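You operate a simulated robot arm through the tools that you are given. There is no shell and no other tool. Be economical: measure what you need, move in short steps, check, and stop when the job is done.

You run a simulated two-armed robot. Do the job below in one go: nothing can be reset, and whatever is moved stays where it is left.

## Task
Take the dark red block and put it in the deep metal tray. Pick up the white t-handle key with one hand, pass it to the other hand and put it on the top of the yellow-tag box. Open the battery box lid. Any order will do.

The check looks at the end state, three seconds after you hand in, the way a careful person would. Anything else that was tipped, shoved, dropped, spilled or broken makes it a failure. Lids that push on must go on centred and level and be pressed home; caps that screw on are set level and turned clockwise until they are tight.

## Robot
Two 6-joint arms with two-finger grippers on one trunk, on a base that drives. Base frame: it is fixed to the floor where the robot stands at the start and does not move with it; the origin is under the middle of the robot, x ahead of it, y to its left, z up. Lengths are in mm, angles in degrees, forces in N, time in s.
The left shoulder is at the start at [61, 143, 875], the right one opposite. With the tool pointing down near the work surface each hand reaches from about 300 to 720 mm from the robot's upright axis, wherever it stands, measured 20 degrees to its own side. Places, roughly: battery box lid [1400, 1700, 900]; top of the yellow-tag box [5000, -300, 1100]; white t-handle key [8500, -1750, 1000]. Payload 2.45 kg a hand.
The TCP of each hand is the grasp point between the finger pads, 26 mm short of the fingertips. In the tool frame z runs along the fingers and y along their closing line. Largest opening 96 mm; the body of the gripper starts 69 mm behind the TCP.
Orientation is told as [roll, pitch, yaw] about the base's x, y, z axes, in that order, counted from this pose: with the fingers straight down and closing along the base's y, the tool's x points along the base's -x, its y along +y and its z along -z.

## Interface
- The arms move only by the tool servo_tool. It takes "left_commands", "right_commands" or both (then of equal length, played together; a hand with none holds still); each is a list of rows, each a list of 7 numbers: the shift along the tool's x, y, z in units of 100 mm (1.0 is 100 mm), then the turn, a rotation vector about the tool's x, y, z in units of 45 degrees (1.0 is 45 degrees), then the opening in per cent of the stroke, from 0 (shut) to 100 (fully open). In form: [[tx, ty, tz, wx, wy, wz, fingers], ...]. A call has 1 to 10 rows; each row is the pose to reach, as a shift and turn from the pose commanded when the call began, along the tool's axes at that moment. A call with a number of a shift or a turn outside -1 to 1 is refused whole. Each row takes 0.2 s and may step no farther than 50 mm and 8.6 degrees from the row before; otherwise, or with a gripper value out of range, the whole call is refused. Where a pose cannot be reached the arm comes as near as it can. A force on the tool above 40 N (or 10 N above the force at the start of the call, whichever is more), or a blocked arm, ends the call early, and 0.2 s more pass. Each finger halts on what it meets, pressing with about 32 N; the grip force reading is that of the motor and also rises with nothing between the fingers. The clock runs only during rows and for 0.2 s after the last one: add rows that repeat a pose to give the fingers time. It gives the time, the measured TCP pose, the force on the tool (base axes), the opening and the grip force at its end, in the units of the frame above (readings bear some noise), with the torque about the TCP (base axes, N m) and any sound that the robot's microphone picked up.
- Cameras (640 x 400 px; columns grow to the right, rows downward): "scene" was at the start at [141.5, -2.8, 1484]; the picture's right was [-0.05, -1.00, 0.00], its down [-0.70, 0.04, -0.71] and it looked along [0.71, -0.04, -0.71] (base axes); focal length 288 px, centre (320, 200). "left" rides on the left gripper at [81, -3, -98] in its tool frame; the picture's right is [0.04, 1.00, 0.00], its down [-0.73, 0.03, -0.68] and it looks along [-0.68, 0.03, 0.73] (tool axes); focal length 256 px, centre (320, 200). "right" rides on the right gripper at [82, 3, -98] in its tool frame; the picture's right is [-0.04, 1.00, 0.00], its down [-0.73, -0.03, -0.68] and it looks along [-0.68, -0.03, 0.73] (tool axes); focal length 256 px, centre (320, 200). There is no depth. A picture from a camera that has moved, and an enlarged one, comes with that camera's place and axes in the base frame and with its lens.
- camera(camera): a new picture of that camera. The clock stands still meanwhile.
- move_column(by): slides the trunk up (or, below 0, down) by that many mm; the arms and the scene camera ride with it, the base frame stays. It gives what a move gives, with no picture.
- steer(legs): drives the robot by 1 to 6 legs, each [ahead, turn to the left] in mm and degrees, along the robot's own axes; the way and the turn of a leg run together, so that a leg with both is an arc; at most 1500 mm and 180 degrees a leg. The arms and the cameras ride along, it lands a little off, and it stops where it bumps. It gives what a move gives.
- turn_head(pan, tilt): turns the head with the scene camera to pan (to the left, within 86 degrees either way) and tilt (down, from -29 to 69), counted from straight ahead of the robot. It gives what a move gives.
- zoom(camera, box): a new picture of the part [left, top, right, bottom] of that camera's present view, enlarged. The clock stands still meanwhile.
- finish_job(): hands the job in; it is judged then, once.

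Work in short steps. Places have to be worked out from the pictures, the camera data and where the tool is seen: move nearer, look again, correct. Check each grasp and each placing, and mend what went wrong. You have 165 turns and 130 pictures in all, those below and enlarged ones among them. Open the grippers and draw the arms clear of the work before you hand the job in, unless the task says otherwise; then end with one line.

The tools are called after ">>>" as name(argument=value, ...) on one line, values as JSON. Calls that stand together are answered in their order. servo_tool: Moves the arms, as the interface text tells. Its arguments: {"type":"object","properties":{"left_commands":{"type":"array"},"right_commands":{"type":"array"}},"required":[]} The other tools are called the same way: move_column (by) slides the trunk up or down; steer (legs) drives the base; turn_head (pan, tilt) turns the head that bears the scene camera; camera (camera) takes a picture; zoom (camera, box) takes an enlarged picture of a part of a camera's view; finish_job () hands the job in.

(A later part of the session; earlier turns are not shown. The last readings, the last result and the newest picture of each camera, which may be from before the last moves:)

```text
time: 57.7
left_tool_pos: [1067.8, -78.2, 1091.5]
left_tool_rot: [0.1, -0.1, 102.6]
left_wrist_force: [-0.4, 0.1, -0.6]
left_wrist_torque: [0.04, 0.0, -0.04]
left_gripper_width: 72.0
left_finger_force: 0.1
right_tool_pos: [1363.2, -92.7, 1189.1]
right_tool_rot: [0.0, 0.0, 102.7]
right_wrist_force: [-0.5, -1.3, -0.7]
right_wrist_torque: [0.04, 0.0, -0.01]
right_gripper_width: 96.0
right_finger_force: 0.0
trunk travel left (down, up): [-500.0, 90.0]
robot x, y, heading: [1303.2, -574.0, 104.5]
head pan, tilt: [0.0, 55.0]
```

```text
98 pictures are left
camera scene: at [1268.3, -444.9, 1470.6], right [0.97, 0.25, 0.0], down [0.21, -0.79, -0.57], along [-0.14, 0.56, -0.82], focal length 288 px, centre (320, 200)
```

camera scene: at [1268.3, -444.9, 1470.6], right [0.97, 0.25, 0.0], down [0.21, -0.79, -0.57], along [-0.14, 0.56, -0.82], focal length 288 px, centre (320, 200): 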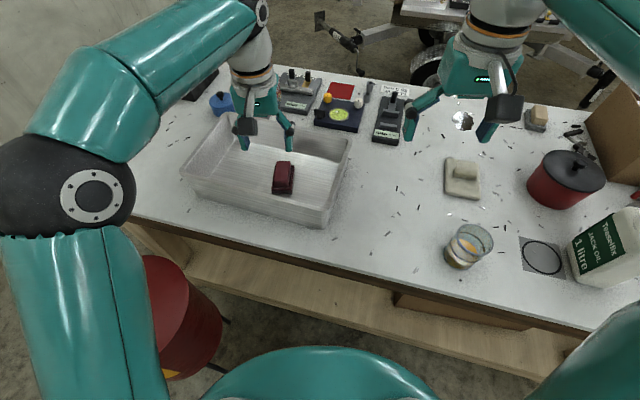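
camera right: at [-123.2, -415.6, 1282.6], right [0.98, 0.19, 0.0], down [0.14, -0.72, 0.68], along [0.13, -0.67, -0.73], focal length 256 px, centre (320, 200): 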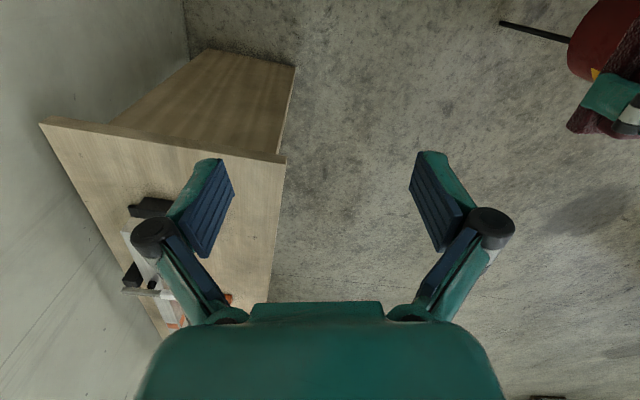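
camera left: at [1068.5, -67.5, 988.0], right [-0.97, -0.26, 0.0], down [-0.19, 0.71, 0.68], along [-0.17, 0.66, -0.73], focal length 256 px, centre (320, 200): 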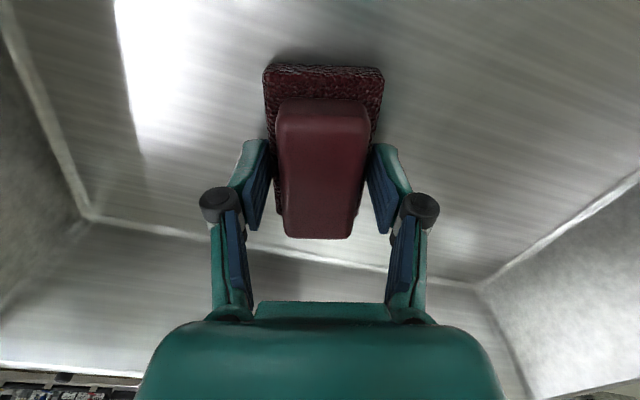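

The block rests in the tray. I draw the left hand back, reverse off the bench and turn to face down the room for a look.

>>> servo_tool(left_commands=[[0.4, 0.3, -0.2, 0, 0, 0, 75], [0.6, 0.6, -0.5, 0, 0, 0, 75], [0.7, 1.0, -0.8, 0, 0, 0, 75]])

>>> steer(legs=[[-700, 0], [0, -100]])

>>> turn_head(pan=0, tilt=8)

>>> camera(camera="scene")

```text
refused: row 1 steps farther than a row can; nothing moved
```

```text
time: 65.0
left_tool_pos: [1900.7, -889.1, 1089.9]
left_tool_rot: [0.1, 0.1, 27.8]
left_wrist_force: [0.7, 0.3, 0.0]
left_wrist_torque: [0.05, 0.09, 0.0]
left_gripper_width: 72.1
left_finger_force: 0.2
right_tool_pos: [1964.1, -1178.7, 1187.4]
right_tool_rot: [0.1, 0.0, 27.8]
right_wrist_force: [-0.1, 0.2, -0.7]
right_wrist_torque: [0.05, 0.04, 0.01]
right_gripper_width: 96.0
right_finger_force: 0.1
trunk travel left (down, up): [-500.0, 90.0]
robot x, y, heading: [1450.8, -1197.7, 27.8]
head pan, tilt: [0.0, 55.0]
stopped in leg 2: the robot was blocked; the commanded pose is now the measured one
```

```text
time: 66.1
left_tool_pos: [1897.4, -886.3, 1090.9]
left_tool_rot: [0.1, 0.1, 27.7]
left_wrist_force: [0.5, 0.1, 0.6]
left_wrist_torque: [-0.03, -0.02, -0.02]
left_gripper_width: 72.0
left_finger_force: 0.1
right_tool_pos: [1962.0, -1177.9, 1188.5]
right_tool_rot: [-0.1, -0.2, 27.8]
right_wrist_force: [-0.2, -0.4, -0.4]
right_wrist_torque: [0.01, 0.01, -0.03]
right_gripper_width: 95.8
right_finger_force: 0.1
trunk travel left (down, up): [-500.0, 90.0]
robot x, y, heading: [1448.6, -1198.5, 27.8]
head pan, tilt: [0.0, 8.0]
```

```text
97 pictures are left
camera scene: at [1584.6, -1125.1, 1541.9], right [0.47, -0.88, 0.0], down [-0.12, -0.07, -0.99], along [0.88, 0.46, -0.14], focal length 288 px, centre (320, 200)
```

scene: 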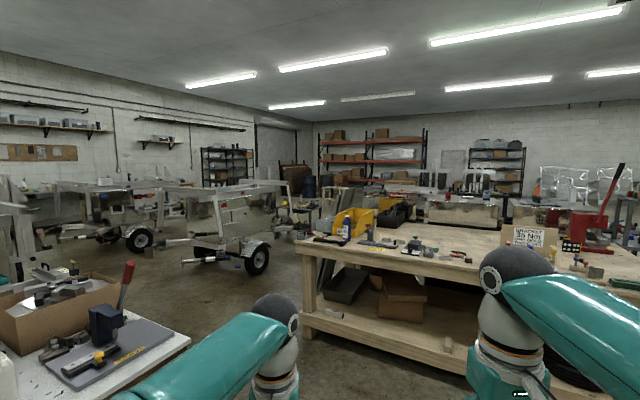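

Turns over ~75° seem to stall, so I'll keep them shorter. I zoom in where the yellow-tag box and the key should be.

>>> zoom(camera="scene", box=[320, 160, 560, 300])

>>> zoom(camera="scene", box=[420, 140, 640, 270])

```text
2.67 times, centred on (440, 230) of scene
camera zoom: at [1584.6, -1125.1, 1541.9], right [0.47, -0.88, 0.0], down [-0.12, -0.07, -0.99], along [0.88, 0.46, -0.14], focal length 767 px, centre (0, 120)
```

zoom: 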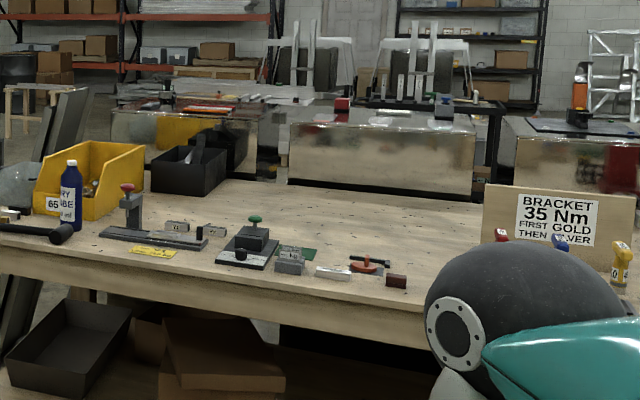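

```text
2.91 times, centred on (530, 205) of scene
camera zoom: at [1584.6, -1125.1, 1541.9], right [0.47, -0.88, 0.0], down [-0.12, -0.07, -0.99], along [0.88, 0.46, -0.14], focal length 836 px, centre (-291, 186)
```

zoom: 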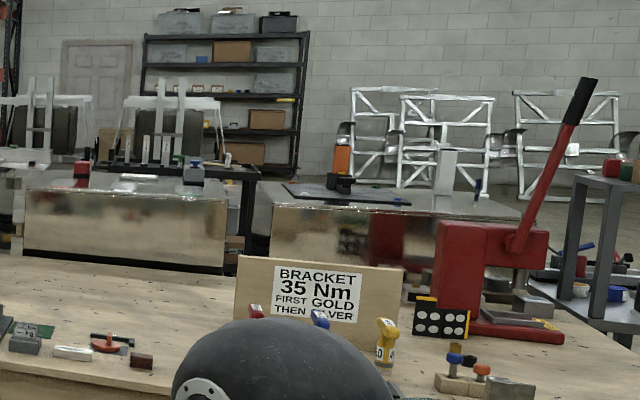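

The metallic boxes stand behind the second bench; the key is further on a dark table. I go round the right end of the second bench in stages.

>>> steer(legs=[[0, -60], [1500, 0]])

>>> turn_head(pan=25, tilt=15)

>>> camera(camera="scene")

```text
time: 76.7
left_tool_pos: [3221.0, -2206.8, 1091.1]
left_tool_rot: [0.0, 0.1, -31.1]
left_wrist_force: [1.0, 0.1, 0.2]
left_wrist_torque: [0.0, 0.03, 0.01]
left_gripper_width: 72.2
left_finger_force: 0.0
right_tool_pos: [3005.3, -2413.6, 1187.5]
right_tool_rot: [0.0, -0.1, -31.2]
right_wrist_force: [0.1, -0.1, -0.5]
right_wrist_torque: [0.0, 0.0, -0.02]
right_gripper_width: 95.9
right_finger_force: 0.1
trunk travel left (down, up): [-500.0, 90.0]
robot x, y, heading: [2728.8, -1984.4, -31.3]
head pan, tilt: [0.0, 8.0]
```

```text
time: 77.5
left_tool_pos: [3221.0, -2206.4, 1090.8]
left_tool_rot: [0.0, 0.1, -31.2]
left_wrist_force: [0.1, -0.4, 0.1]
left_wrist_torque: [-0.01, -0.01, 0.02]
left_gripper_width: 71.8
left_finger_force: 0.0
right_tool_pos: [3005.6, -2412.0, 1188.8]
right_tool_rot: [-0.1, 0.0, -31.1]
right_wrist_force: [-0.8, 0.5, 0.4]
right_wrist_torque: [-0.02, 0.04, -0.01]
right_gripper_width: 95.9
right_finger_force: 0.1
trunk travel left (down, up): [-500.0, 90.0]
robot x, y, heading: [2724.2, -1980.0, -31.3]
head pan, tilt: [25.0, 15.0]
```

```text
94 pictures are left
camera scene: at [2868.2, -2023.2, 1530.6], right [-0.11, -0.99, 0.0], down [-0.26, 0.03, -0.97], along [0.96, -0.1, -0.26], focal length 288 px, centre (320, 200)
```

scene: 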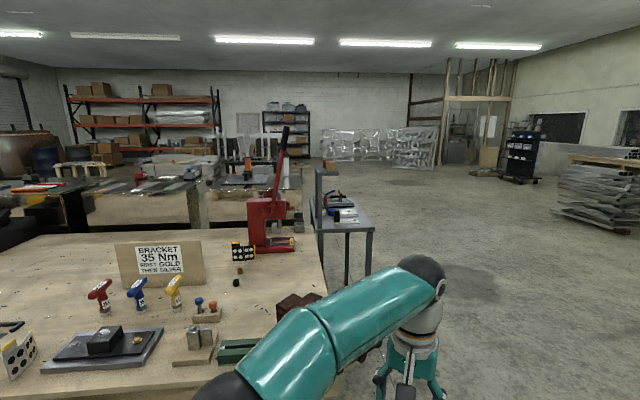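

The other T-keys (red, blue, yellow) are here; the white one is by the far rack. I drive round the grey side table, then look ahead.

>>> steer(legs=[[1500, 0], [400, 0], [0, 31], [1300, 0]])

>>> turn_head(pan=30, tilt=15)

>>> camera(camera="scene")

```text
time: 81.2
left_tool_pos: [3717.6, -2513.8, 1087.9]
left_tool_rot: [0.7, 0.3, -30.5]
left_wrist_force: [-0.8, -0.1, 0.3]
left_wrist_torque: [0.04, -0.09, 0.03]
left_gripper_width: 72.1
left_finger_force: 0.0
right_tool_pos: [3503.6, -2725.7, 1183.1]
right_tool_rot: [0.8, 0.1, -30.6]
right_wrist_force: [-0.6, 0.1, 1.1]
right_wrist_torque: [0.04, -0.07, 0.01]
right_gripper_width: 96.3
right_finger_force: 0.1
trunk travel left (down, up): [-500.0, 90.0]
robot x, y, heading: [3226.8, -2284.3, -30.4]
head pan, tilt: [25.0, 15.0]
stopped in leg 1: the robot was blocked; the commanded pose is now the measured one
```

```text
time: 81.9
left_tool_pos: [3717.3, -2515.1, 1090.0]
left_tool_rot: [0.7, 0.1, -30.7]
left_wrist_force: [0.6, -0.7, 0.2]
left_wrist_torque: [0.04, -0.01, -0.01]
left_gripper_width: 71.9
left_finger_force: 0.0
right_tool_pos: [3502.2, -2726.8, 1183.6]
right_tool_rot: [0.8, 0.0, -30.8]
right_wrist_force: [0.5, 0.0, -0.3]
right_wrist_torque: [0.01, -0.02, 0.02]
right_gripper_width: 95.9
right_finger_force: 0.1
trunk travel left (down, up): [-500.0, 90.0]
robot x, y, heading: [3225.5, -2288.7, -30.7]
head pan, tilt: [30.0, 15.0]
```

```text
93 pictures are left
camera scene: at [3321.1, -2309.2, 1536.1], right [-0.01, -1.0, 0.0], down [-0.23, 0.0, -0.97], along [0.97, -0.01, -0.23], focal length 288 px, centre (320, 200)
```

scene: 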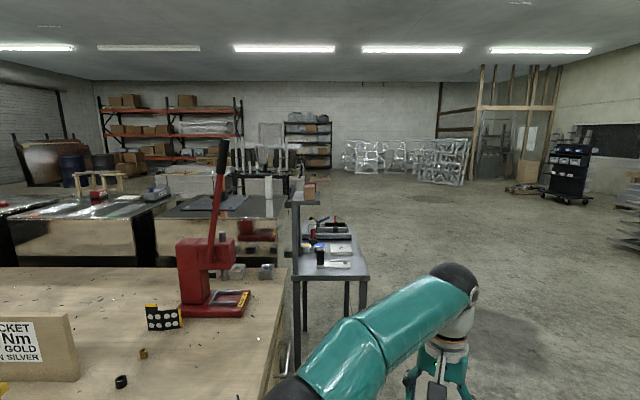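

Blocked with a slight tilt; I look to the left-down for what touches.

>>> turn_head(pan=75, tilt=60)

>>> camera(camera="scene")

>>> turn_head(pan=20, tilt=60)

>>> camera(camera="scene")

```text
time: 83.0
left_tool_pos: [3716.1, -2515.0, 1088.6]
left_tool_rot: [0.8, 0.1, -30.7]
left_wrist_force: [0.8, -0.9, -0.1]
left_wrist_torque: [-0.01, 0.0, 0.02]
left_gripper_width: 71.8
left_finger_force: 0.0
right_tool_pos: [3501.4, -2726.0, 1183.6]
right_tool_rot: [0.9, 0.0, -30.8]
right_wrist_force: [-0.7, 0.4, -0.2]
right_wrist_torque: [0.0, 0.01, 0.0]
right_gripper_width: 96.1
right_finger_force: 0.1
trunk travel left (down, up): [-500.0, 90.0]
robot x, y, heading: [3225.6, -2285.2, -30.7]
head pan, tilt: [75.0, 60.0]
```

```text
92 pictures are left
camera scene: at [3277.4, -2261.7, 1468.2], right [0.7, -0.72, 0.03], down [-0.6, -0.61, -0.52], along [0.39, 0.34, -0.85], focal length 288 px, centre (320, 200)
```

scene: 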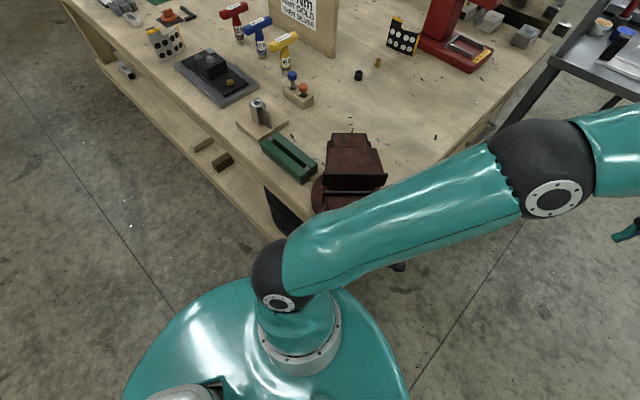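

```text
time: 84.2
left_tool_pos: [3718.0, -2515.9, 1088.5]
left_tool_rot: [0.7, 0.1, -30.8]
left_wrist_force: [0.5, 0.7, 0.2]
left_wrist_torque: [-0.02, -0.02, -0.03]
left_gripper_width: 72.2
left_finger_force: 0.1
right_tool_pos: [3502.8, -2727.0, 1181.6]
right_tool_rot: [0.9, 0.0, -30.8]
right_wrist_force: [-0.1, -0.6, -0.4]
right_wrist_torque: [0.01, 0.03, 0.0]
right_gripper_width: 96.0
right_finger_force: 0.0
trunk travel left (down, up): [-500.0, 90.0]
robot x, y, heading: [3229.0, -2283.4, -30.9]
head pan, tilt: [20.0, 60.0]
```

```text
91 pictures are left
camera scene: at [3295.2, -2321.0, 1469.0], right [-0.19, -0.98, 0.0], down [-0.83, 0.16, -0.53], along [0.52, -0.1, -0.85], focal length 288 px, centre (320, 200)
```

scene: 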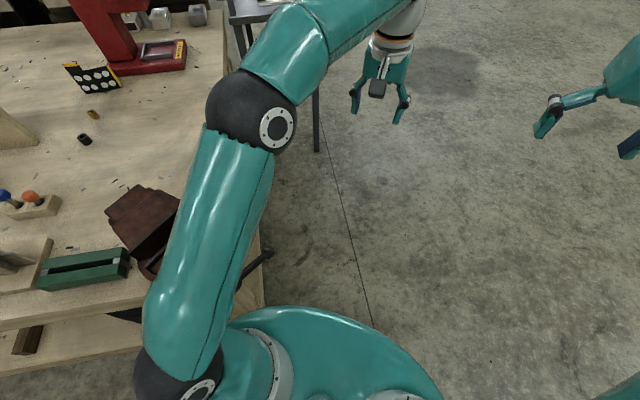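

The base/upper arm met the second bench's corner by the vise (nothing appears shifted). I back off and take a wider line at y≈-3050.

>>> steer(legs=[[-400, 0]])

>>> camera(camera="scene")

>>> steer(legs=[[0, -30], [1100, 0], [0, 31], [0, 30], [300, 0]])

>>> turn_head(pan=40, tilt=25)

>>> camera(camera="scene")

```text
time: 86.7
left_tool_pos: [3393.9, -2309.3, 1081.9]
left_tool_rot: [0.0, 0.9, -30.8]
left_wrist_force: [0.3, -0.2, 0.6]
left_wrist_torque: [0.0, 0.0, 0.0]
left_gripper_width: 71.7
left_finger_force: 0.1
right_tool_pos: [3181.1, -2517.9, 1180.7]
right_tool_rot: [0.0, 0.7, -30.7]
right_wrist_force: [1.1, 0.2, -0.2]
right_wrist_torque: [-0.01, -0.02, -0.02]
right_gripper_width: 96.3
right_finger_force: 0.0
trunk travel left (down, up): [-500.0, 90.0]
robot x, y, heading: [2883.4, -2078.3, -30.7]
head pan, tilt: [20.0, 60.0]
```

```text
90 pictures are left
camera scene: at [2999.2, -2122.5, 1464.4], right [-0.19, -0.98, 0.0], down [-0.85, 0.16, -0.5], along [0.49, -0.09, -0.87], focal length 288 px, centre (320, 200)
```

scene: 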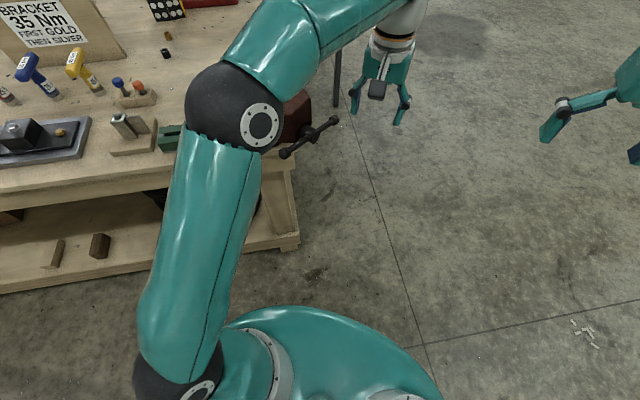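

```text
time: 99.1
left_tool_pos: [4278.1, -2941.2, 1080.6]
left_tool_rot: [-0.2, 1.1, 1.5]
left_wrist_force: [0.1, 0.7, -0.7]
left_wrist_torque: [-0.06, 0.0, 0.0]
left_gripper_width: 72.0
left_finger_force: 0.2
right_tool_pos: [4208.3, -3230.8, 1180.2]
right_tool_rot: [-0.1, 1.1, 1.3]
right_wrist_force: [0.6, 1.4, 0.0]
right_wrist_torque: [-0.09, 0.06, -0.01]
right_gripper_width: 95.9
right_finger_force: 0.0
trunk travel left (down, up): [-500.0, 90.0]
robot x, y, heading: [3723.8, -3052.9, 0.9]
head pan, tilt: [20.0, 60.0]
```

```text
time: 100.1
left_tool_pos: [4277.0, -2943.3, 1081.4]
left_tool_rot: [0.0, 1.0, 1.3]
left_wrist_force: [0.7, 0.7, 0.1]
left_wrist_torque: [-0.03, 0.0, 0.0]
left_gripper_width: 72.2
left_finger_force: 0.0
right_tool_pos: [4206.9, -3233.8, 1181.9]
right_tool_rot: [0.0, 1.0, 1.3]
right_wrist_force: [-0.5, 0.6, -0.7]
right_wrist_torque: [-0.01, 0.0, 0.02]
right_gripper_width: 96.1
right_finger_force: 0.1
trunk travel left (down, up): [-500.0, 90.0]
robot x, y, heading: [3727.5, -3056.1, 1.0]
head pan, tilt: [40.0, 25.0]
```

```text
89 pictures are left
camera scene: at [3852.1, -2991.5, 1514.2], right [0.66, -0.76, 0.0], down [-0.32, -0.28, -0.91], along [0.68, 0.59, -0.42], focal length 288 px, centre (320, 200)
```

scene: 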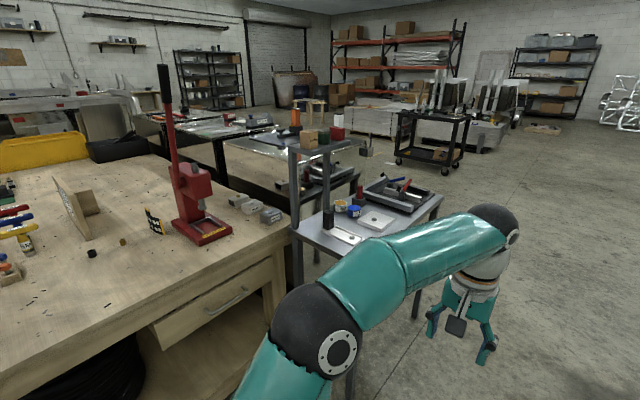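

Clear now. I zoom on the key's expected direction (about pixel (469,104)) and the metallic boxes.

>>> zoom(camera="scene", box=[370, 50, 530, 180])

>>> zoom(camera="scene", box=[80, 80, 380, 260])

```text
3.08 times, centred on (450, 115) of scene
camera zoom: at [3852.1, -2991.5, 1514.2], right [0.66, -0.76, 0.0], down [-0.32, -0.28, -0.91], along [0.68, 0.59, -0.42], focal length 884 px, centre (-80, 462)
```

zoom: 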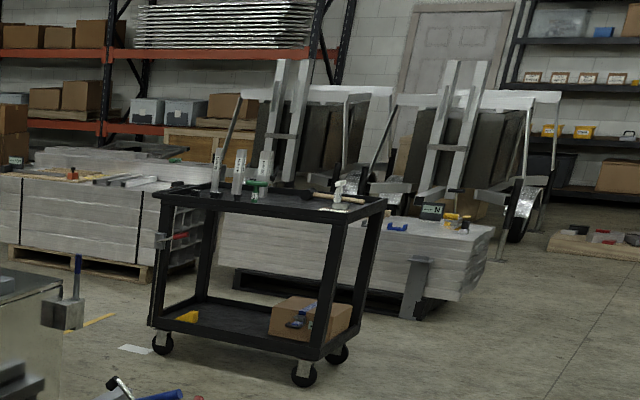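

```text
2.13 times, centred on (230, 170) of scene
camera zoom: at [3852.1, -2991.5, 1514.2], right [0.66, -0.76, 0.0], down [-0.32, -0.28, -0.91], along [0.68, 0.59, -0.42], focal length 613 px, centre (512, 264)
```

zoom: 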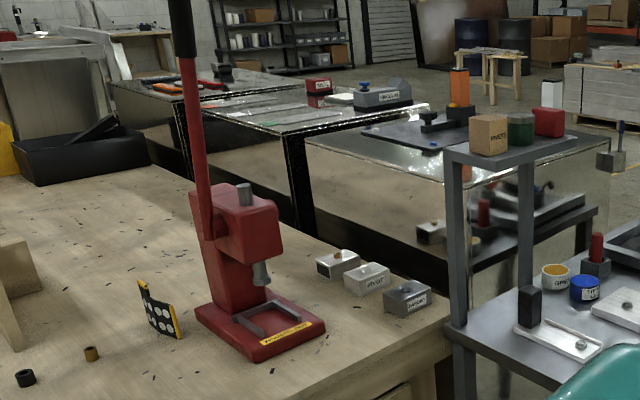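

The white T-handle key seems to be on the black cart (x 8400–8870, y -870..-1690), near its right end. I raise the trunk and drive to in front of it.

>>> move_column(by=85)

>>> steer(legs=[[1500, 0], [300, 0], [0, 32], [1500, 0], [900, 0], [0, -32]])

>>> turn_head(pan=10, tilt=25)

>>> camera(camera="scene")

```text
time: 101.3
left_tool_pos: [4275.3, -2943.3, 1166.5]
left_tool_rot: [-0.1, 1.1, 1.5]
left_wrist_force: [1.0, 0.5, -0.6]
left_wrist_torque: [0.04, -0.03, 0.01]
left_gripper_width: 72.2
left_finger_force: 0.1
right_tool_pos: [4207.1, -3232.9, 1264.9]
right_tool_rot: [0.0, 1.0, 1.3]
right_wrist_force: [0.3, -0.5, -0.5]
right_wrist_torque: [-0.03, -0.01, 0.01]
right_gripper_width: 96.3
right_finger_force: 0.1
trunk travel left (down, up): [-585.0, 5.0]
robot x, y, heading: [3722.2, -3054.4, 1.1]
head pan, tilt: [40.0, 25.0]
```

```text
time: 125.5
left_tool_pos: [8061.9, -1581.2, 1165.2]
left_tool_rot: [0.0, 1.0, 2.0]
left_wrist_force: [-0.2, -0.1, -0.7]
left_wrist_torque: [0.01, 0.05, 0.05]
left_gripper_width: 72.0
left_finger_force: 0.0
right_tool_pos: [7997.6, -1873.4, 1263.6]
right_tool_rot: [0.0, 1.1, 2.0]
right_wrist_force: [-0.1, -0.7, 0.4]
right_wrist_torque: [0.0, 0.03, 0.03]
right_gripper_width: 96.1
right_finger_force: 0.2
trunk travel left (down, up): [-585.0, 5.0]
robot x, y, heading: [7509.8, -1678.7, 1.7]
head pan, tilt: [40.0, 25.0]
```

```text
time: 126.4
left_tool_pos: [8061.5, -1581.4, 1168.4]
left_tool_rot: [0.0, 1.1, 2.2]
left_wrist_force: [-0.4, 0.4, 0.5]
left_wrist_torque: [0.03, 0.02, -0.03]
left_gripper_width: 71.7
left_finger_force: 0.0
right_tool_pos: [7997.4, -1873.8, 1265.0]
right_tool_rot: [0.0, 1.0, 1.9]
right_wrist_force: [0.0, 0.4, 0.6]
right_wrist_torque: [-0.01, 0.0, 0.02]
right_gripper_width: 96.0
right_finger_force: 0.1
trunk travel left (down, up): [-585.0, 5.0]
robot x, y, heading: [7509.2, -1677.6, 2.2]
head pan, tilt: [10.0, 25.0]
```

```text
86 pictures are left
camera scene: at [7659.1, -1655.3, 1599.3], right [0.21, -0.98, 0.0], down [-0.41, -0.09, -0.91], along [0.89, 0.19, -0.42], focal length 288 px, centre (320, 200)
```

scene: 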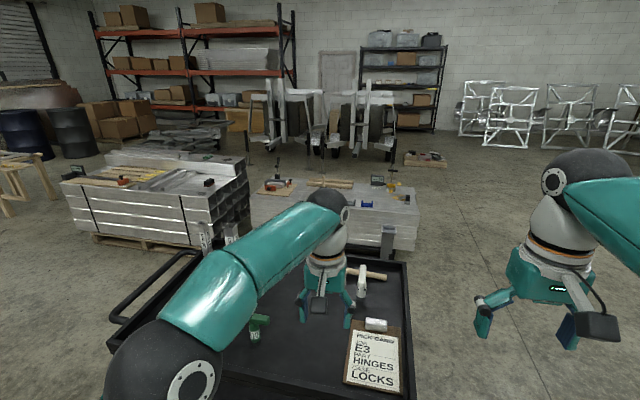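

The cart is right ahead. I zoom on it with the scene camera and look through the left camera.

>>> zoom(camera="scene", box=[200, 230, 440, 400])

>>> camera(camera="left")

```text
2.35 times, centred on (320, 315) of scene
camera zoom: at [7659.1, -1655.3, 1599.3], right [0.21, -0.98, 0.0], down [-0.41, -0.09, -0.91], along [0.89, 0.19, -0.42], focal length 676 px, centre (320, -71)
```

zoom: 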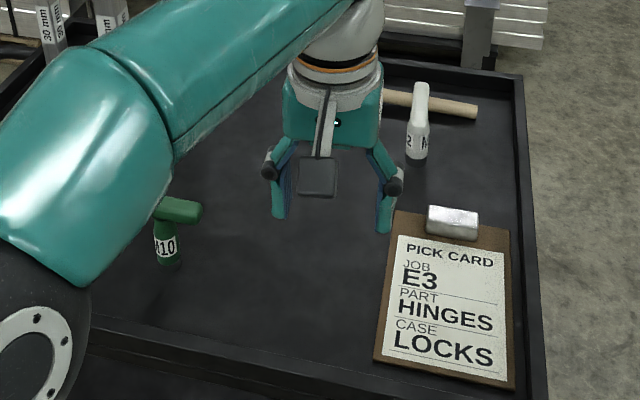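

```text
84 pictures are left
camera left: at [7983.1, -1587.7, 1266.3], right [-0.08, 1.0, 0.0], down [0.74, 0.06, 0.67], along [0.66, 0.05, -0.75], focal length 256 px, centre (320, 200)
```

left: 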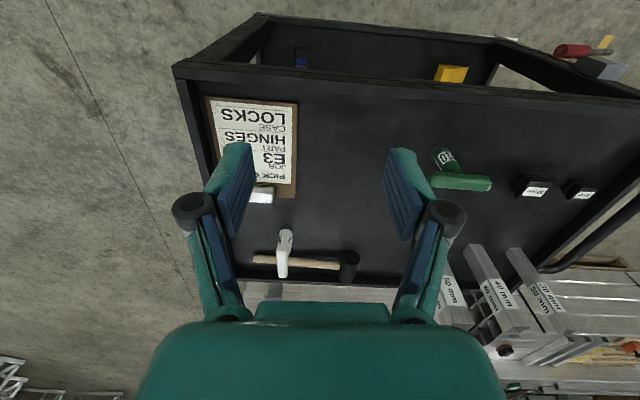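

Cart top is near z 825, and the white key stands upright at about (8500, -1634), close to the cart's right side (y≈-1800). I go to that side and face it.

>>> steer(legs=[[0, -62], [820, 0], [0, 60], [590, 0], [0, 45], [0, 45]])

>>> turn_head(pan=0, tilt=45)

>>> camera(camera="scene")

```text
time: 143.6
left_tool_pos: [8628.7, -1833.0, 1167.0]
left_tool_rot: [-0.2, 1.1, 69.2]
left_wrist_force: [-1.5, 0.9, 0.1]
left_wrist_torque: [-0.06, -0.11, 0.0]
left_gripper_width: 71.9
left_finger_force: 0.0
right_tool_pos: [8871.1, -2007.5, 1267.0]
right_tool_rot: [-0.2, 1.0, 69.3]
right_wrist_force: [-1.4, 0.7, 1.3]
right_wrist_torque: [-0.08, -0.09, 0.01]
right_gripper_width: 95.9
right_finger_force: 0.1
trunk travel left (down, up): [-585.0, 5.0]
robot x, y, heading: [8563.1, -2406.4, 71.5]
head pan, tilt: [10.0, 25.0]
stopped in leg 6: the robot was blocked; the commanded pose is now the measured one
```

```text
time: 144.4
left_tool_pos: [8632.1, -1836.7, 1167.8]
left_tool_rot: [0.0, 1.0, 69.2]
left_wrist_force: [-0.8, 0.6, -0.7]
left_wrist_torque: [0.01, -0.03, 0.03]
left_gripper_width: 71.6
left_finger_force: 0.0
right_tool_pos: [8875.3, -2009.3, 1266.2]
right_tool_rot: [0.0, 0.9, 69.1]
right_wrist_force: [0.4, 0.2, 1.0]
right_wrist_torque: [0.0, -0.02, -0.04]
right_gripper_width: 96.2
right_finger_force: 0.1
trunk travel left (down, up): [-585.0, 5.0]
robot x, y, heading: [8563.0, -2408.0, 71.3]
head pan, tilt: [0.0, 45.0]
```

```text
83 pictures are left
camera scene: at [8607.8, -2272.4, 1568.8], right [0.95, -0.32, 0.0], down [-0.23, -0.67, -0.71], along [0.23, 0.67, -0.71], focal length 288 px, centre (320, 200)
```

scene: 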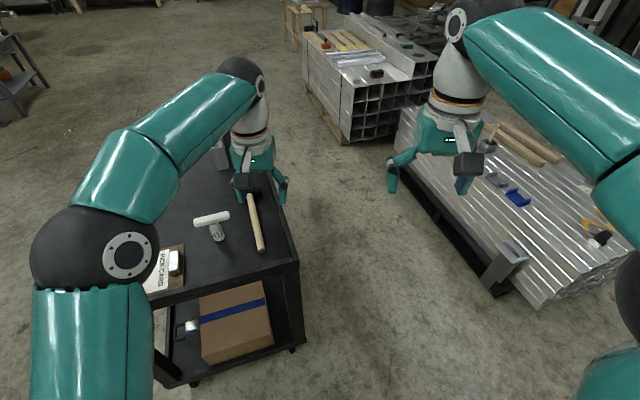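

Key crossbar sits near (8483, -1600, 890), 24° to my left: left-hand territory. I roll forward 170 and view it from the left camera.

>>> steer(legs=[[170, 0]])

>>> camera(camera="left")

>>> zoom(camera="scene", box=[100, 180, 320, 330])

```text
time: 145.9
left_tool_pos: [8686.9, -1672.9, 1167.4]
left_tool_rot: [-0.1, 1.1, 69.3]
left_wrist_force: [0.0, 0.4, 0.7]
left_wrist_torque: [-0.02, 0.02, -0.02]
left_gripper_width: 72.3
left_finger_force: 0.1
right_tool_pos: [8931.0, -1844.7, 1265.4]
right_tool_rot: [-0.1, 0.9, 69.3]
right_wrist_force: [1.2, 1.0, 0.0]
right_wrist_torque: [-0.01, 0.03, -0.03]
right_gripper_width: 95.8
right_finger_force: 0.0
trunk travel left (down, up): [-585.0, 5.0]
robot x, y, heading: [8621.5, -2243.3, 71.4]
head pan, tilt: [0.0, 45.0]
```

```text
82 pictures are left
camera left: at [8662.4, -1748.7, 1266.2], right [-0.95, 0.32, 0.0], down [0.24, 0.71, 0.66], along [0.21, 0.63, -0.75], focal length 256 px, centre (320, 200)
```

left: 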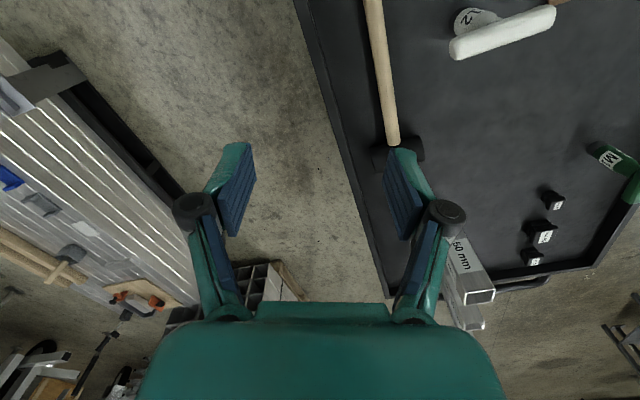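

```text
2.67 times, centred on (210, 255) of scene
camera zoom: at [8664.0, -2108.6, 1568.5], right [0.95, -0.32, 0.0], down [-0.23, -0.67, -0.71], along [0.22, 0.67, -0.71], focal length 767 px, centre (613, 53)
```

zoom: 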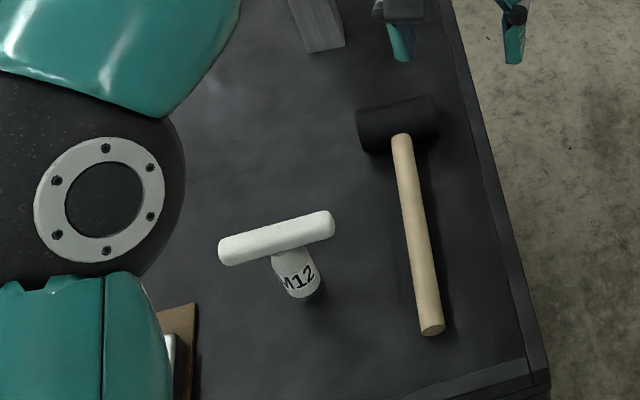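

The white bar is 105 mm long, about 25 thick, along x with its centre near (8482, -1636, 927), stem below. Plan: left grips the -x end of the bar, right later takes the +x end. I open left fully, swing it to yaw 0 while moving over in stages.

>>> servo_tool(left_commands=[[0.04, 0.2, 0, 0, 0, 0.178, 100], [0.08, 0.4, 0, 0, 0, 0.356, 100], [0.12, 0.6, 0, 0, 0, 0.534, 100], [0.16, 0.8, 0, 0, 0, 0.712, 100], [0.2, 1.0, 0, 0, 0, 0.89, 100]])

```text
time: 147.1
left_tool_pos: [8585.1, -1659.8, 1168.1]
left_tool_rot: [-0.8, 0.8, 29.1]
left_wrist_force: [0.0, 0.7, 0.4]
left_wrist_torque: [0.01, -0.01, -0.01]
left_gripper_width: 96.0
left_finger_force: 0.0
right_tool_pos: [8929.0, -1847.5, 1267.5]
right_tool_rot: [0.0, 0.9, 69.3]
right_wrist_force: [-0.2, 0.8, 0.2]
right_wrist_torque: [0.01, 0.01, -0.02]
right_gripper_width: 96.1
right_finger_force: 0.1
trunk travel left (down, up): [-585.0, 5.0]
robot x, y, heading: [8618.4, -2246.6, 71.5]
head pan, tilt: [0.0, 45.0]
```

>>> servo_tool(left_commands=[[0.244, 0.204, 0, 0, 0, 0.162, 100], [0.488, 0.408, 0, 0, 0, 0.324, 100], [0.732, 0.612, 0, 0, 0, 0.486, 100], [0.976, 0.817, 0, 0, 0, 0.647, 100], [0.976, 0.817, 0, 0, 0, 0.647, 100]])

>>> camera(camera="left")

>>> camera(camera="scene")

```text
time: 148.3
left_tool_pos: [8461.6, -1635.0, 1169.1]
left_tool_rot: [-0.9, 0.3, 0.1]
left_wrist_force: [1.2, -0.1, 0.2]
left_wrist_torque: [0.0, 0.02, 0.0]
left_gripper_width: 95.9
left_finger_force: 0.0
right_tool_pos: [8930.2, -1847.8, 1267.6]
right_tool_rot: [0.0, 0.8, 69.3]
right_wrist_force: [1.4, 0.2, 0.8]
right_wrist_torque: [0.04, 0.0, 0.01]
right_gripper_width: 96.0
right_finger_force: 0.0
trunk travel left (down, up): [-585.0, 5.0]
robot x, y, heading: [8618.6, -2245.0, 71.3]
head pan, tilt: [0.0, 45.0]
```

```text
80 pictures are left
camera left: at [8380.2, -1636.9, 1266.9], right [-0.04, 1.0, -0.02], down [0.74, 0.04, 0.67], along [0.67, 0.01, -0.74], focal length 256 px, centre (320, 200)
```

left: 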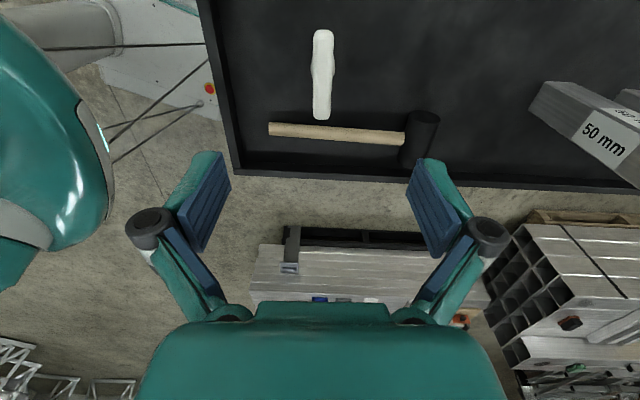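

```text
79 pictures are left
camera scene: at [8663.5, -2111.0, 1568.7], right [0.95, -0.32, 0.0], down [-0.23, -0.67, -0.71], along [0.23, 0.67, -0.71], focal length 288 px, centre (320, 200)
```

scene: 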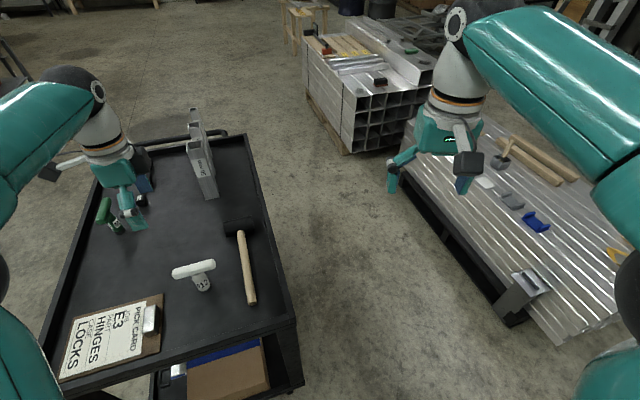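

Bar confirmed: ends (8431,-1639) and (8534,-1637). I tilt left 15° outward and descend over the -x end (TCP target (8443,-1638,930)).

>>> servo_tool(left_commands=[[0.05, -0.01, 0.25, 0, -0.085, 0, 100], [0.1, -0.02, 0.5, 0, -0.17, 0, 100], [0.15, -0.03, 0.75, 0, -0.25, 0, 100], [0.19, -0.03, 1.0, 0, -0.333, 0, 100], [0.19, -0.03, 1.0, 0, -0.333, 0, 100]])

>>> camera(camera="left")

```text
time: 149.5
left_tool_pos: [8441.2, -1639.2, 1068.5]
left_tool_rot: [-1.2, -14.7, 0.4]
left_wrist_force: [-0.1, 0.7, 0.5]
left_wrist_torque: [-0.02, 0.0, -0.01]
left_gripper_width: 96.0
left_finger_force: 0.0
right_tool_pos: [8929.8, -1847.2, 1267.3]
right_tool_rot: [-0.1, 0.8, 69.4]
right_wrist_force: [0.3, 0.0, -0.5]
right_wrist_torque: [-0.01, 0.01, 0.01]
right_gripper_width: 96.1
right_finger_force: 0.0
trunk travel left (down, up): [-585.0, 5.0]
robot x, y, heading: [8616.7, -2243.0, 71.4]
head pan, tilt: [0.0, 45.0]
```

```text
78 pictures are left
camera left: at [8338.6, -1641.9, 1142.3], right [-0.04, 1.0, -0.03], down [0.54, 0.05, 0.84], along [0.84, 0.02, -0.54], focal length 256 px, centre (320, 200)
```

left: 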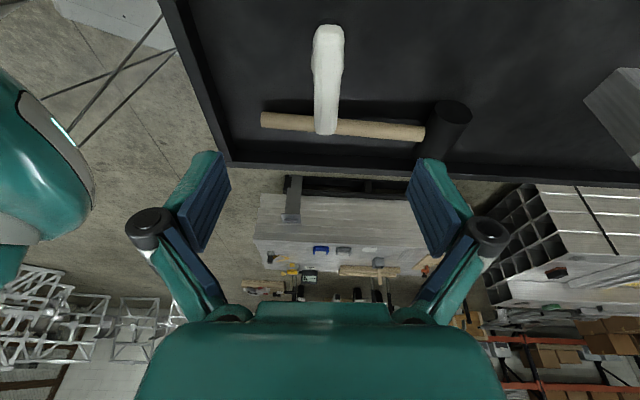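

Aligned. I go straight down in two steps to z≈930.

>>> servo_tool(left_commands=[[0.1, 0, 0.4, 0, 0, 0, 100], [0.2, 0.01, 0.8, 0, 0, 0, 100], [0.25, 0.01, 0.967, 0, 0, 0, 100]])

>>> servo_tool(left_commands=[[0.04, 0, 0.18, 0, 0, 0, 100], [0.08, 0, 0.34, 0, 0, 0, 100], [0.09, 0, 0.37, 0, 0, 0, 100]])

>>> camera(camera="left")

>>> zoom(camera="scene", box=[100, 180, 320, 330])

```text
time: 150.3
left_tool_pos: [8439.7, -1640.6, 968.5]
left_tool_rot: [-1.0, -14.7, 0.4]
left_wrist_force: [-0.9, 0.3, -0.1]
left_wrist_torque: [-0.01, -0.01, 0.0]
left_gripper_width: 96.0
left_finger_force: 0.1
right_tool_pos: [8929.7, -1847.2, 1267.4]
right_tool_rot: [0.0, 0.9, 69.3]
right_wrist_force: [-0.2, 0.9, 0.1]
right_wrist_torque: [0.03, -0.01, 0.01]
right_gripper_width: 96.0
right_finger_force: 0.0
trunk travel left (down, up): [-585.0, 5.0]
robot x, y, heading: [8622.3, -2247.9, 71.6]
head pan, tilt: [0.0, 45.0]
```

```text
time: 151.1
left_tool_pos: [8442.3, -1641.7, 930.7]
left_tool_rot: [-1.1, -14.7, 0.4]
left_wrist_force: [0.6, -0.3, 0.1]
left_wrist_torque: [-0.01, 0.0, 0.0]
left_gripper_width: 95.9
left_finger_force: 0.0
right_tool_pos: [8930.0, -1847.5, 1267.5]
right_tool_rot: [0.0, 0.9, 69.3]
right_wrist_force: [-0.7, -1.0, 0.4]
right_wrist_torque: [0.0, -0.01, 0.0]
right_gripper_width: 95.7
right_finger_force: 0.0
trunk travel left (down, up): [-585.0, 5.0]
robot x, y, heading: [8619.5, -2244.4, 71.4]
head pan, tilt: [0.0, 45.0]
```

```text
77 pictures are left
camera left: at [8338.7, -1643.3, 1004.9], right [-0.04, 1.0, -0.03], down [0.54, 0.05, 0.84], along [0.84, 0.02, -0.54], focal length 256 px, centre (320, 200)
```

left: 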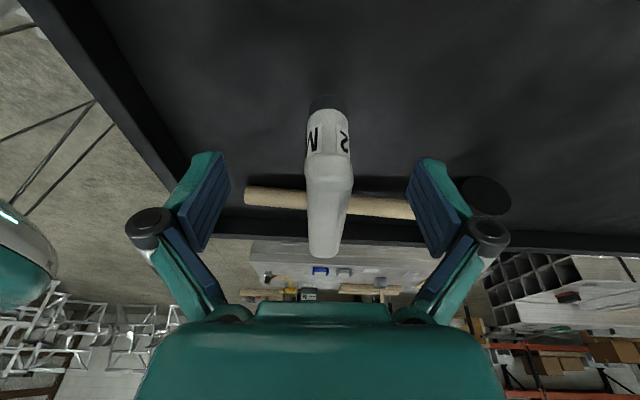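

```text
2.67 times, centred on (210, 255) of scene
camera zoom: at [8663.0, -2111.1, 1568.8], right [0.95, -0.32, 0.0], down [-0.23, -0.67, -0.71], along [0.23, 0.67, -0.71], focal length 767 px, centre (613, 53)
```

zoom: 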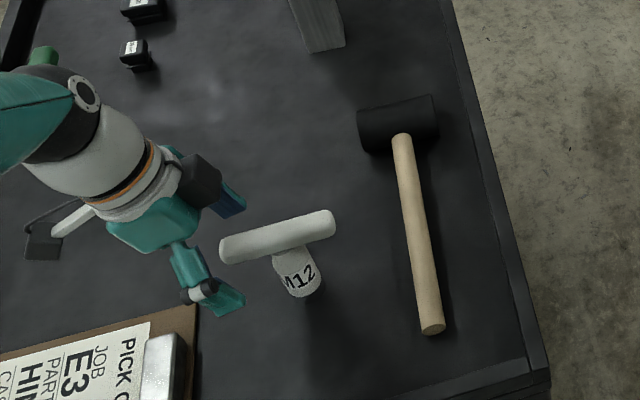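

The bar end lies between the fingers; I shift 4 mm in y, close, and check.

>>> servo_tool(left_commands=[[0, 0.04, 0, 0, 0, 0, 100], [0, 0.04, 0, 0, 0, 0, 10], [0, 0.04, 0, 0, 0, 0, 0], [0, 0.04, 0, 0, 0, 0, 0], [0, 0.04, 0, 0, 0, 0, 0], [0, 0.04, 0, 0, 0, 0, 0], [0, 0.04, 0, 0, 0, 0, 0]])

>>> camera(camera="left")

```text
time: 152.7
left_tool_pos: [8442.3, -1636.3, 931.3]
left_tool_rot: [-1.1, -14.7, 0.4]
left_wrist_force: [-1.0, 1.1, -0.6]
left_wrist_torque: [0.11, -0.01, 0.09]
left_gripper_width: 23.2
left_finger_force: 32.7
right_tool_pos: [8929.3, -1848.1, 1266.6]
right_tool_rot: [0.0, 0.9, 69.2]
right_wrist_force: [-0.8, 0.2, -0.3]
right_wrist_torque: [-0.01, 0.0, 0.02]
right_gripper_width: 95.4
right_finger_force: 0.1
trunk travel left (down, up): [-585.0, 5.0]
robot x, y, heading: [8617.1, -2246.2, 71.3]
head pan, tilt: [0.0, 45.0]
```

```text
75 pictures are left
camera left: at [8338.8, -1639.2, 1004.8], right [-0.04, 1.0, -0.03], down [0.54, 0.05, 0.84], along [0.84, 0.02, -0.54], focal length 256 px, centre (320, 200)
```

left: 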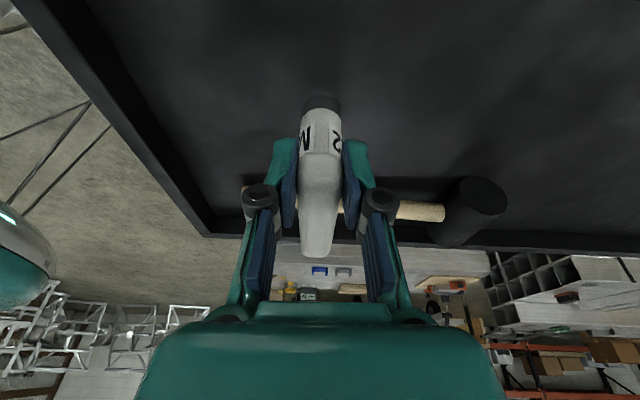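

Grasped at 23 mm. I lift straight up 100 mm and check.

>>> servo_tool(left_commands=[[-0.05, 0, -0.19, 0, 0, 0, 0], [-0.12, 0, -0.48, 0, 0, 0, 0], [-0.25, 0, -0.95, 0, 0, 0, 0], [-0.25, 0, -0.967, 0, 0, 0, 0]])

>>> camera(camera="scene")

>>> camera(camera="left")

```text
time: 153.7
left_tool_pos: [8441.2, -1635.3, 1029.3]
left_tool_rot: [-1.2, -14.8, 0.3]
left_wrist_force: [-0.4, 0.5, -2.6]
left_wrist_torque: [0.01, 0.1, 0.03]
left_gripper_width: 23.3
left_finger_force: 31.5
right_tool_pos: [8929.6, -1845.9, 1266.7]
right_tool_rot: [0.0, 1.0, 69.3]
right_wrist_force: [-1.0, 0.0, 0.2]
right_wrist_torque: [-0.05, 0.01, 0.0]
right_gripper_width: 96.0
right_finger_force: 0.1
trunk travel left (down, up): [-585.0, 5.0]
robot x, y, heading: [8616.1, -2244.3, 71.4]
head pan, tilt: [0.0, 45.0]
```

```text
74 pictures are left
camera scene: at [8662.7, -2109.7, 1568.6], right [0.95, -0.32, 0.0], down [-0.23, -0.67, -0.71], along [0.23, 0.67, -0.71], focal length 288 px, centre (320, 200)
```

scene: 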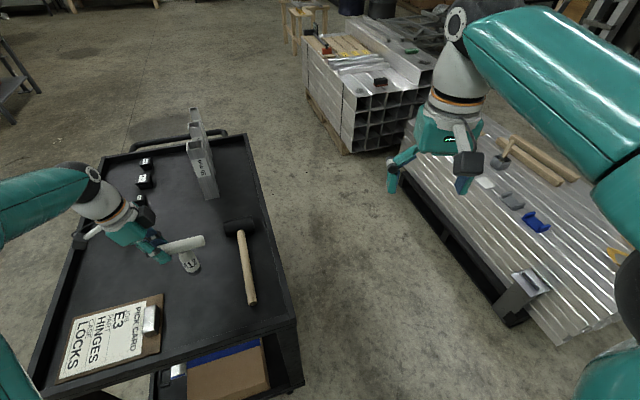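

```text
73 pictures are left
camera left: at [8338.4, -1637.1, 1103.6], right [-0.04, 1.0, -0.03], down [0.54, 0.05, 0.84], along [0.84, 0.02, -0.54], focal length 256 px, centre (320, 200)
```

left: 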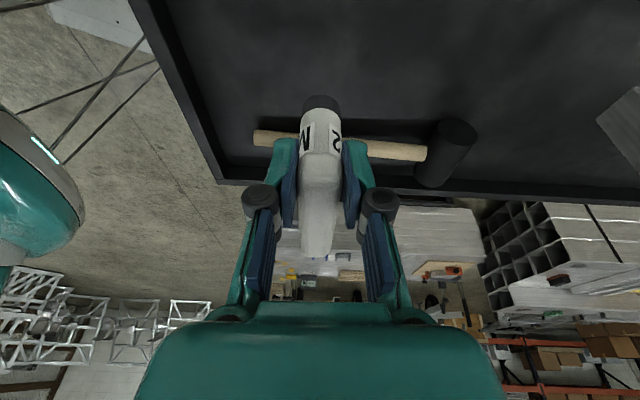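

Key firmly held (~2.6 N). I back off 250 mm from the cart so the handover happens over free floor.

>>> steer(legs=[[-250, 0]])

>>> servo_tool(left_commands=[[-0.27, -0.16, -0.06, 0.02, 0, 0.08, 0], [-0.5, -0.3, -0.1, 0.04, 0, 0.16, 0], [-0.7, -0.4, -0.15, 0.06, 0, 0.24, 0], [-0.9, -0.5, -0.2, 0.08, 0, 0.32, 0], [-1.0, -0.57, -0.26, 0.107, 0, 0.408, 0]])

```text
time: 155.5
left_tool_pos: [8360.7, -1873.7, 1030.9]
left_tool_rot: [-1.0, -14.7, 0.5]
left_wrist_force: [-0.2, -0.8, -1.9]
left_wrist_torque: [0.04, 0.1, 0.02]
left_gripper_width: 23.2
left_finger_force: 31.8
right_tool_pos: [8848.1, -2084.1, 1268.2]
right_tool_rot: [0.0, 0.8, 69.4]
right_wrist_force: [-0.2, -0.8, 0.8]
right_wrist_torque: [0.05, 0.0, 0.03]
right_gripper_width: 96.1
right_finger_force: 0.1
trunk travel left (down, up): [-585.0, 5.0]
robot x, y, heading: [8540.7, -2482.8, 71.8]
head pan, tilt: [0.0, 45.0]
```

```text
time: 156.7
left_tool_pos: [8451.1, -1929.5, 1082.1]
left_tool_rot: [-1.0, -15.1, -18.6]
left_wrist_force: [0.3, -0.3, -2.5]
left_wrist_torque: [0.05, 0.13, -0.01]
left_gripper_width: 23.0
left_finger_force: 31.8
right_tool_pos: [8848.8, -2083.7, 1266.9]
right_tool_rot: [-0.1, 0.9, 69.4]
right_wrist_force: [-0.1, -0.7, -0.4]
right_wrist_torque: [0.0, -0.02, -0.01]
right_gripper_width: 96.0
right_finger_force: 0.1
trunk travel left (down, up): [-585.0, 5.0]
robot x, y, heading: [8539.0, -2480.5, 71.6]
head pan, tilt: [0.0, 45.0]
```

Both hands: left moves toward the middle while right starts yawing to face the bar from the other end.

>>> servo_tool(left_commands=[[-0.24, -0.05, 0.065, 0, 0, 0, 0], [-0.48, -0.1, 0.13, 0, 0, 0, 0], [-0.72, -0.15, 0.195, 0, 0, 0, 0], [-0.966, -0.2, 0.26, 0, 0, 0, 0]], right_commands=[[0, -0.1, 0, 0, 0, -0.17, 100], [0, -0.2, 0, 0, 0, -0.34, 100], [0, -0.3, 0, 0, 0, -0.51, 100], [0, -0.4, 0, 0, 0, -0.68, 100]])

>>> servo_tool(left_commands=[[-0.24, -0.05, 0.065, 0, 0, 0, 0], [-0.48, -0.1, 0.13, 0, 0, 0, 0], [-0.72, -0.15, 0.195, 0, 0, 0, 0], [-0.966, -0.2, 0.26, 0, 0, 0, 0]], right_commands=[[0, 0, 0, 0, 0, -0.17, 100], [0, 0, 0, 0, 0, -0.34, 100], [0, 0, 0, 0, 0, -0.51, 100], [0, 0, 0, 0, 0, -0.68, 100]])

>>> servo_tool(right_commands=[[0, 0, 0, 0, 0, -0.17, 100], [0, 0, 0, 0, 0, -0.34, 100], [0, 0, 0, 0, 0, -0.51, 100], [0, 0, 0, 0, 0, -0.68, 100]])

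>>> camera(camera="scene")

```text
time: 157.7
left_tool_pos: [8540.7, -1980.7, 1082.8]
left_tool_rot: [-1.0, -14.9, -18.6]
left_wrist_force: [-0.1, -0.4, -2.2]
left_wrist_torque: [0.04, 0.12, 0.02]
left_gripper_width: 23.1
left_finger_force: 31.7
right_tool_pos: [8888.3, -2098.6, 1266.8]
right_tool_rot: [0.5, 0.8, 100.1]
right_wrist_force: [-0.1, 0.5, -0.4]
right_wrist_torque: [0.01, 0.03, 0.0]
right_gripper_width: 96.3
right_finger_force: 0.1
trunk travel left (down, up): [-585.0, 5.0]
robot x, y, heading: [8537.1, -2485.5, 71.2]
head pan, tilt: [0.0, 45.0]
```

```text
time: 158.7
left_tool_pos: [8627.7, -2030.9, 1082.2]
left_tool_rot: [-0.9, -15.0, -18.5]
left_wrist_force: [-0.4, -0.3, -3.4]
left_wrist_torque: [0.04, 0.15, 0.0]
left_gripper_width: 23.4
left_finger_force: 31.7
right_tool_pos: [8888.1, -2096.9, 1266.9]
right_tool_rot: [0.8, 0.4, 130.7]
right_wrist_force: [0.9, 0.3, -0.2]
right_wrist_torque: [-0.04, 0.01, -0.03]
right_gripper_width: 96.0
right_finger_force: 0.0
trunk travel left (down, up): [-585.0, 5.0]
robot x, y, heading: [8538.9, -2484.7, 71.5]
head pan, tilt: [0.0, 45.0]
```

```text
time: 159.7
left_tool_pos: [8628.1, -2031.0, 1082.4]
left_tool_rot: [-1.0, -15.0, -18.5]
left_wrist_force: [-0.1, -0.4, -2.9]
left_wrist_torque: [0.04, 0.1, 0.01]
left_gripper_width: 23.2
left_finger_force: 32.2
right_tool_pos: [8887.9, -2097.4, 1268.3]
right_tool_rot: [0.9, -0.1, 161.2]
right_wrist_force: [-0.7, 0.3, 0.2]
right_wrist_torque: [0.0, 0.02, 0.01]
right_gripper_width: 95.8
right_finger_force: 0.0
trunk travel left (down, up): [-585.0, 5.0]
robot x, y, heading: [8539.1, -2480.1, 71.4]
head pan, tilt: [0.0, 45.0]
```

```text
72 pictures are left
camera scene: at [8583.4, -2347.2, 1568.7], right [0.95, -0.32, 0.0], down [-0.22, -0.67, -0.71], along [0.22, 0.67, -0.71], focal length 288 px, centre (320, 200)
```

scene: 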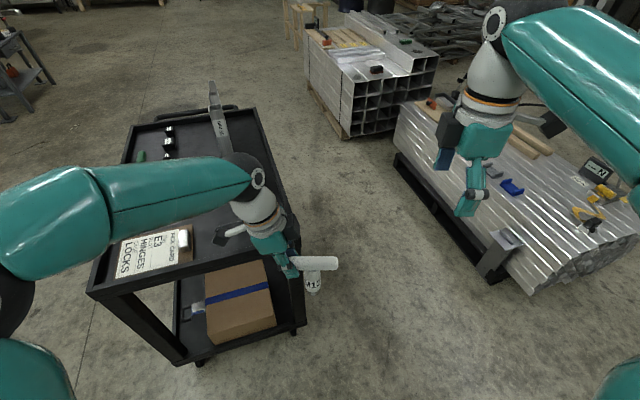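

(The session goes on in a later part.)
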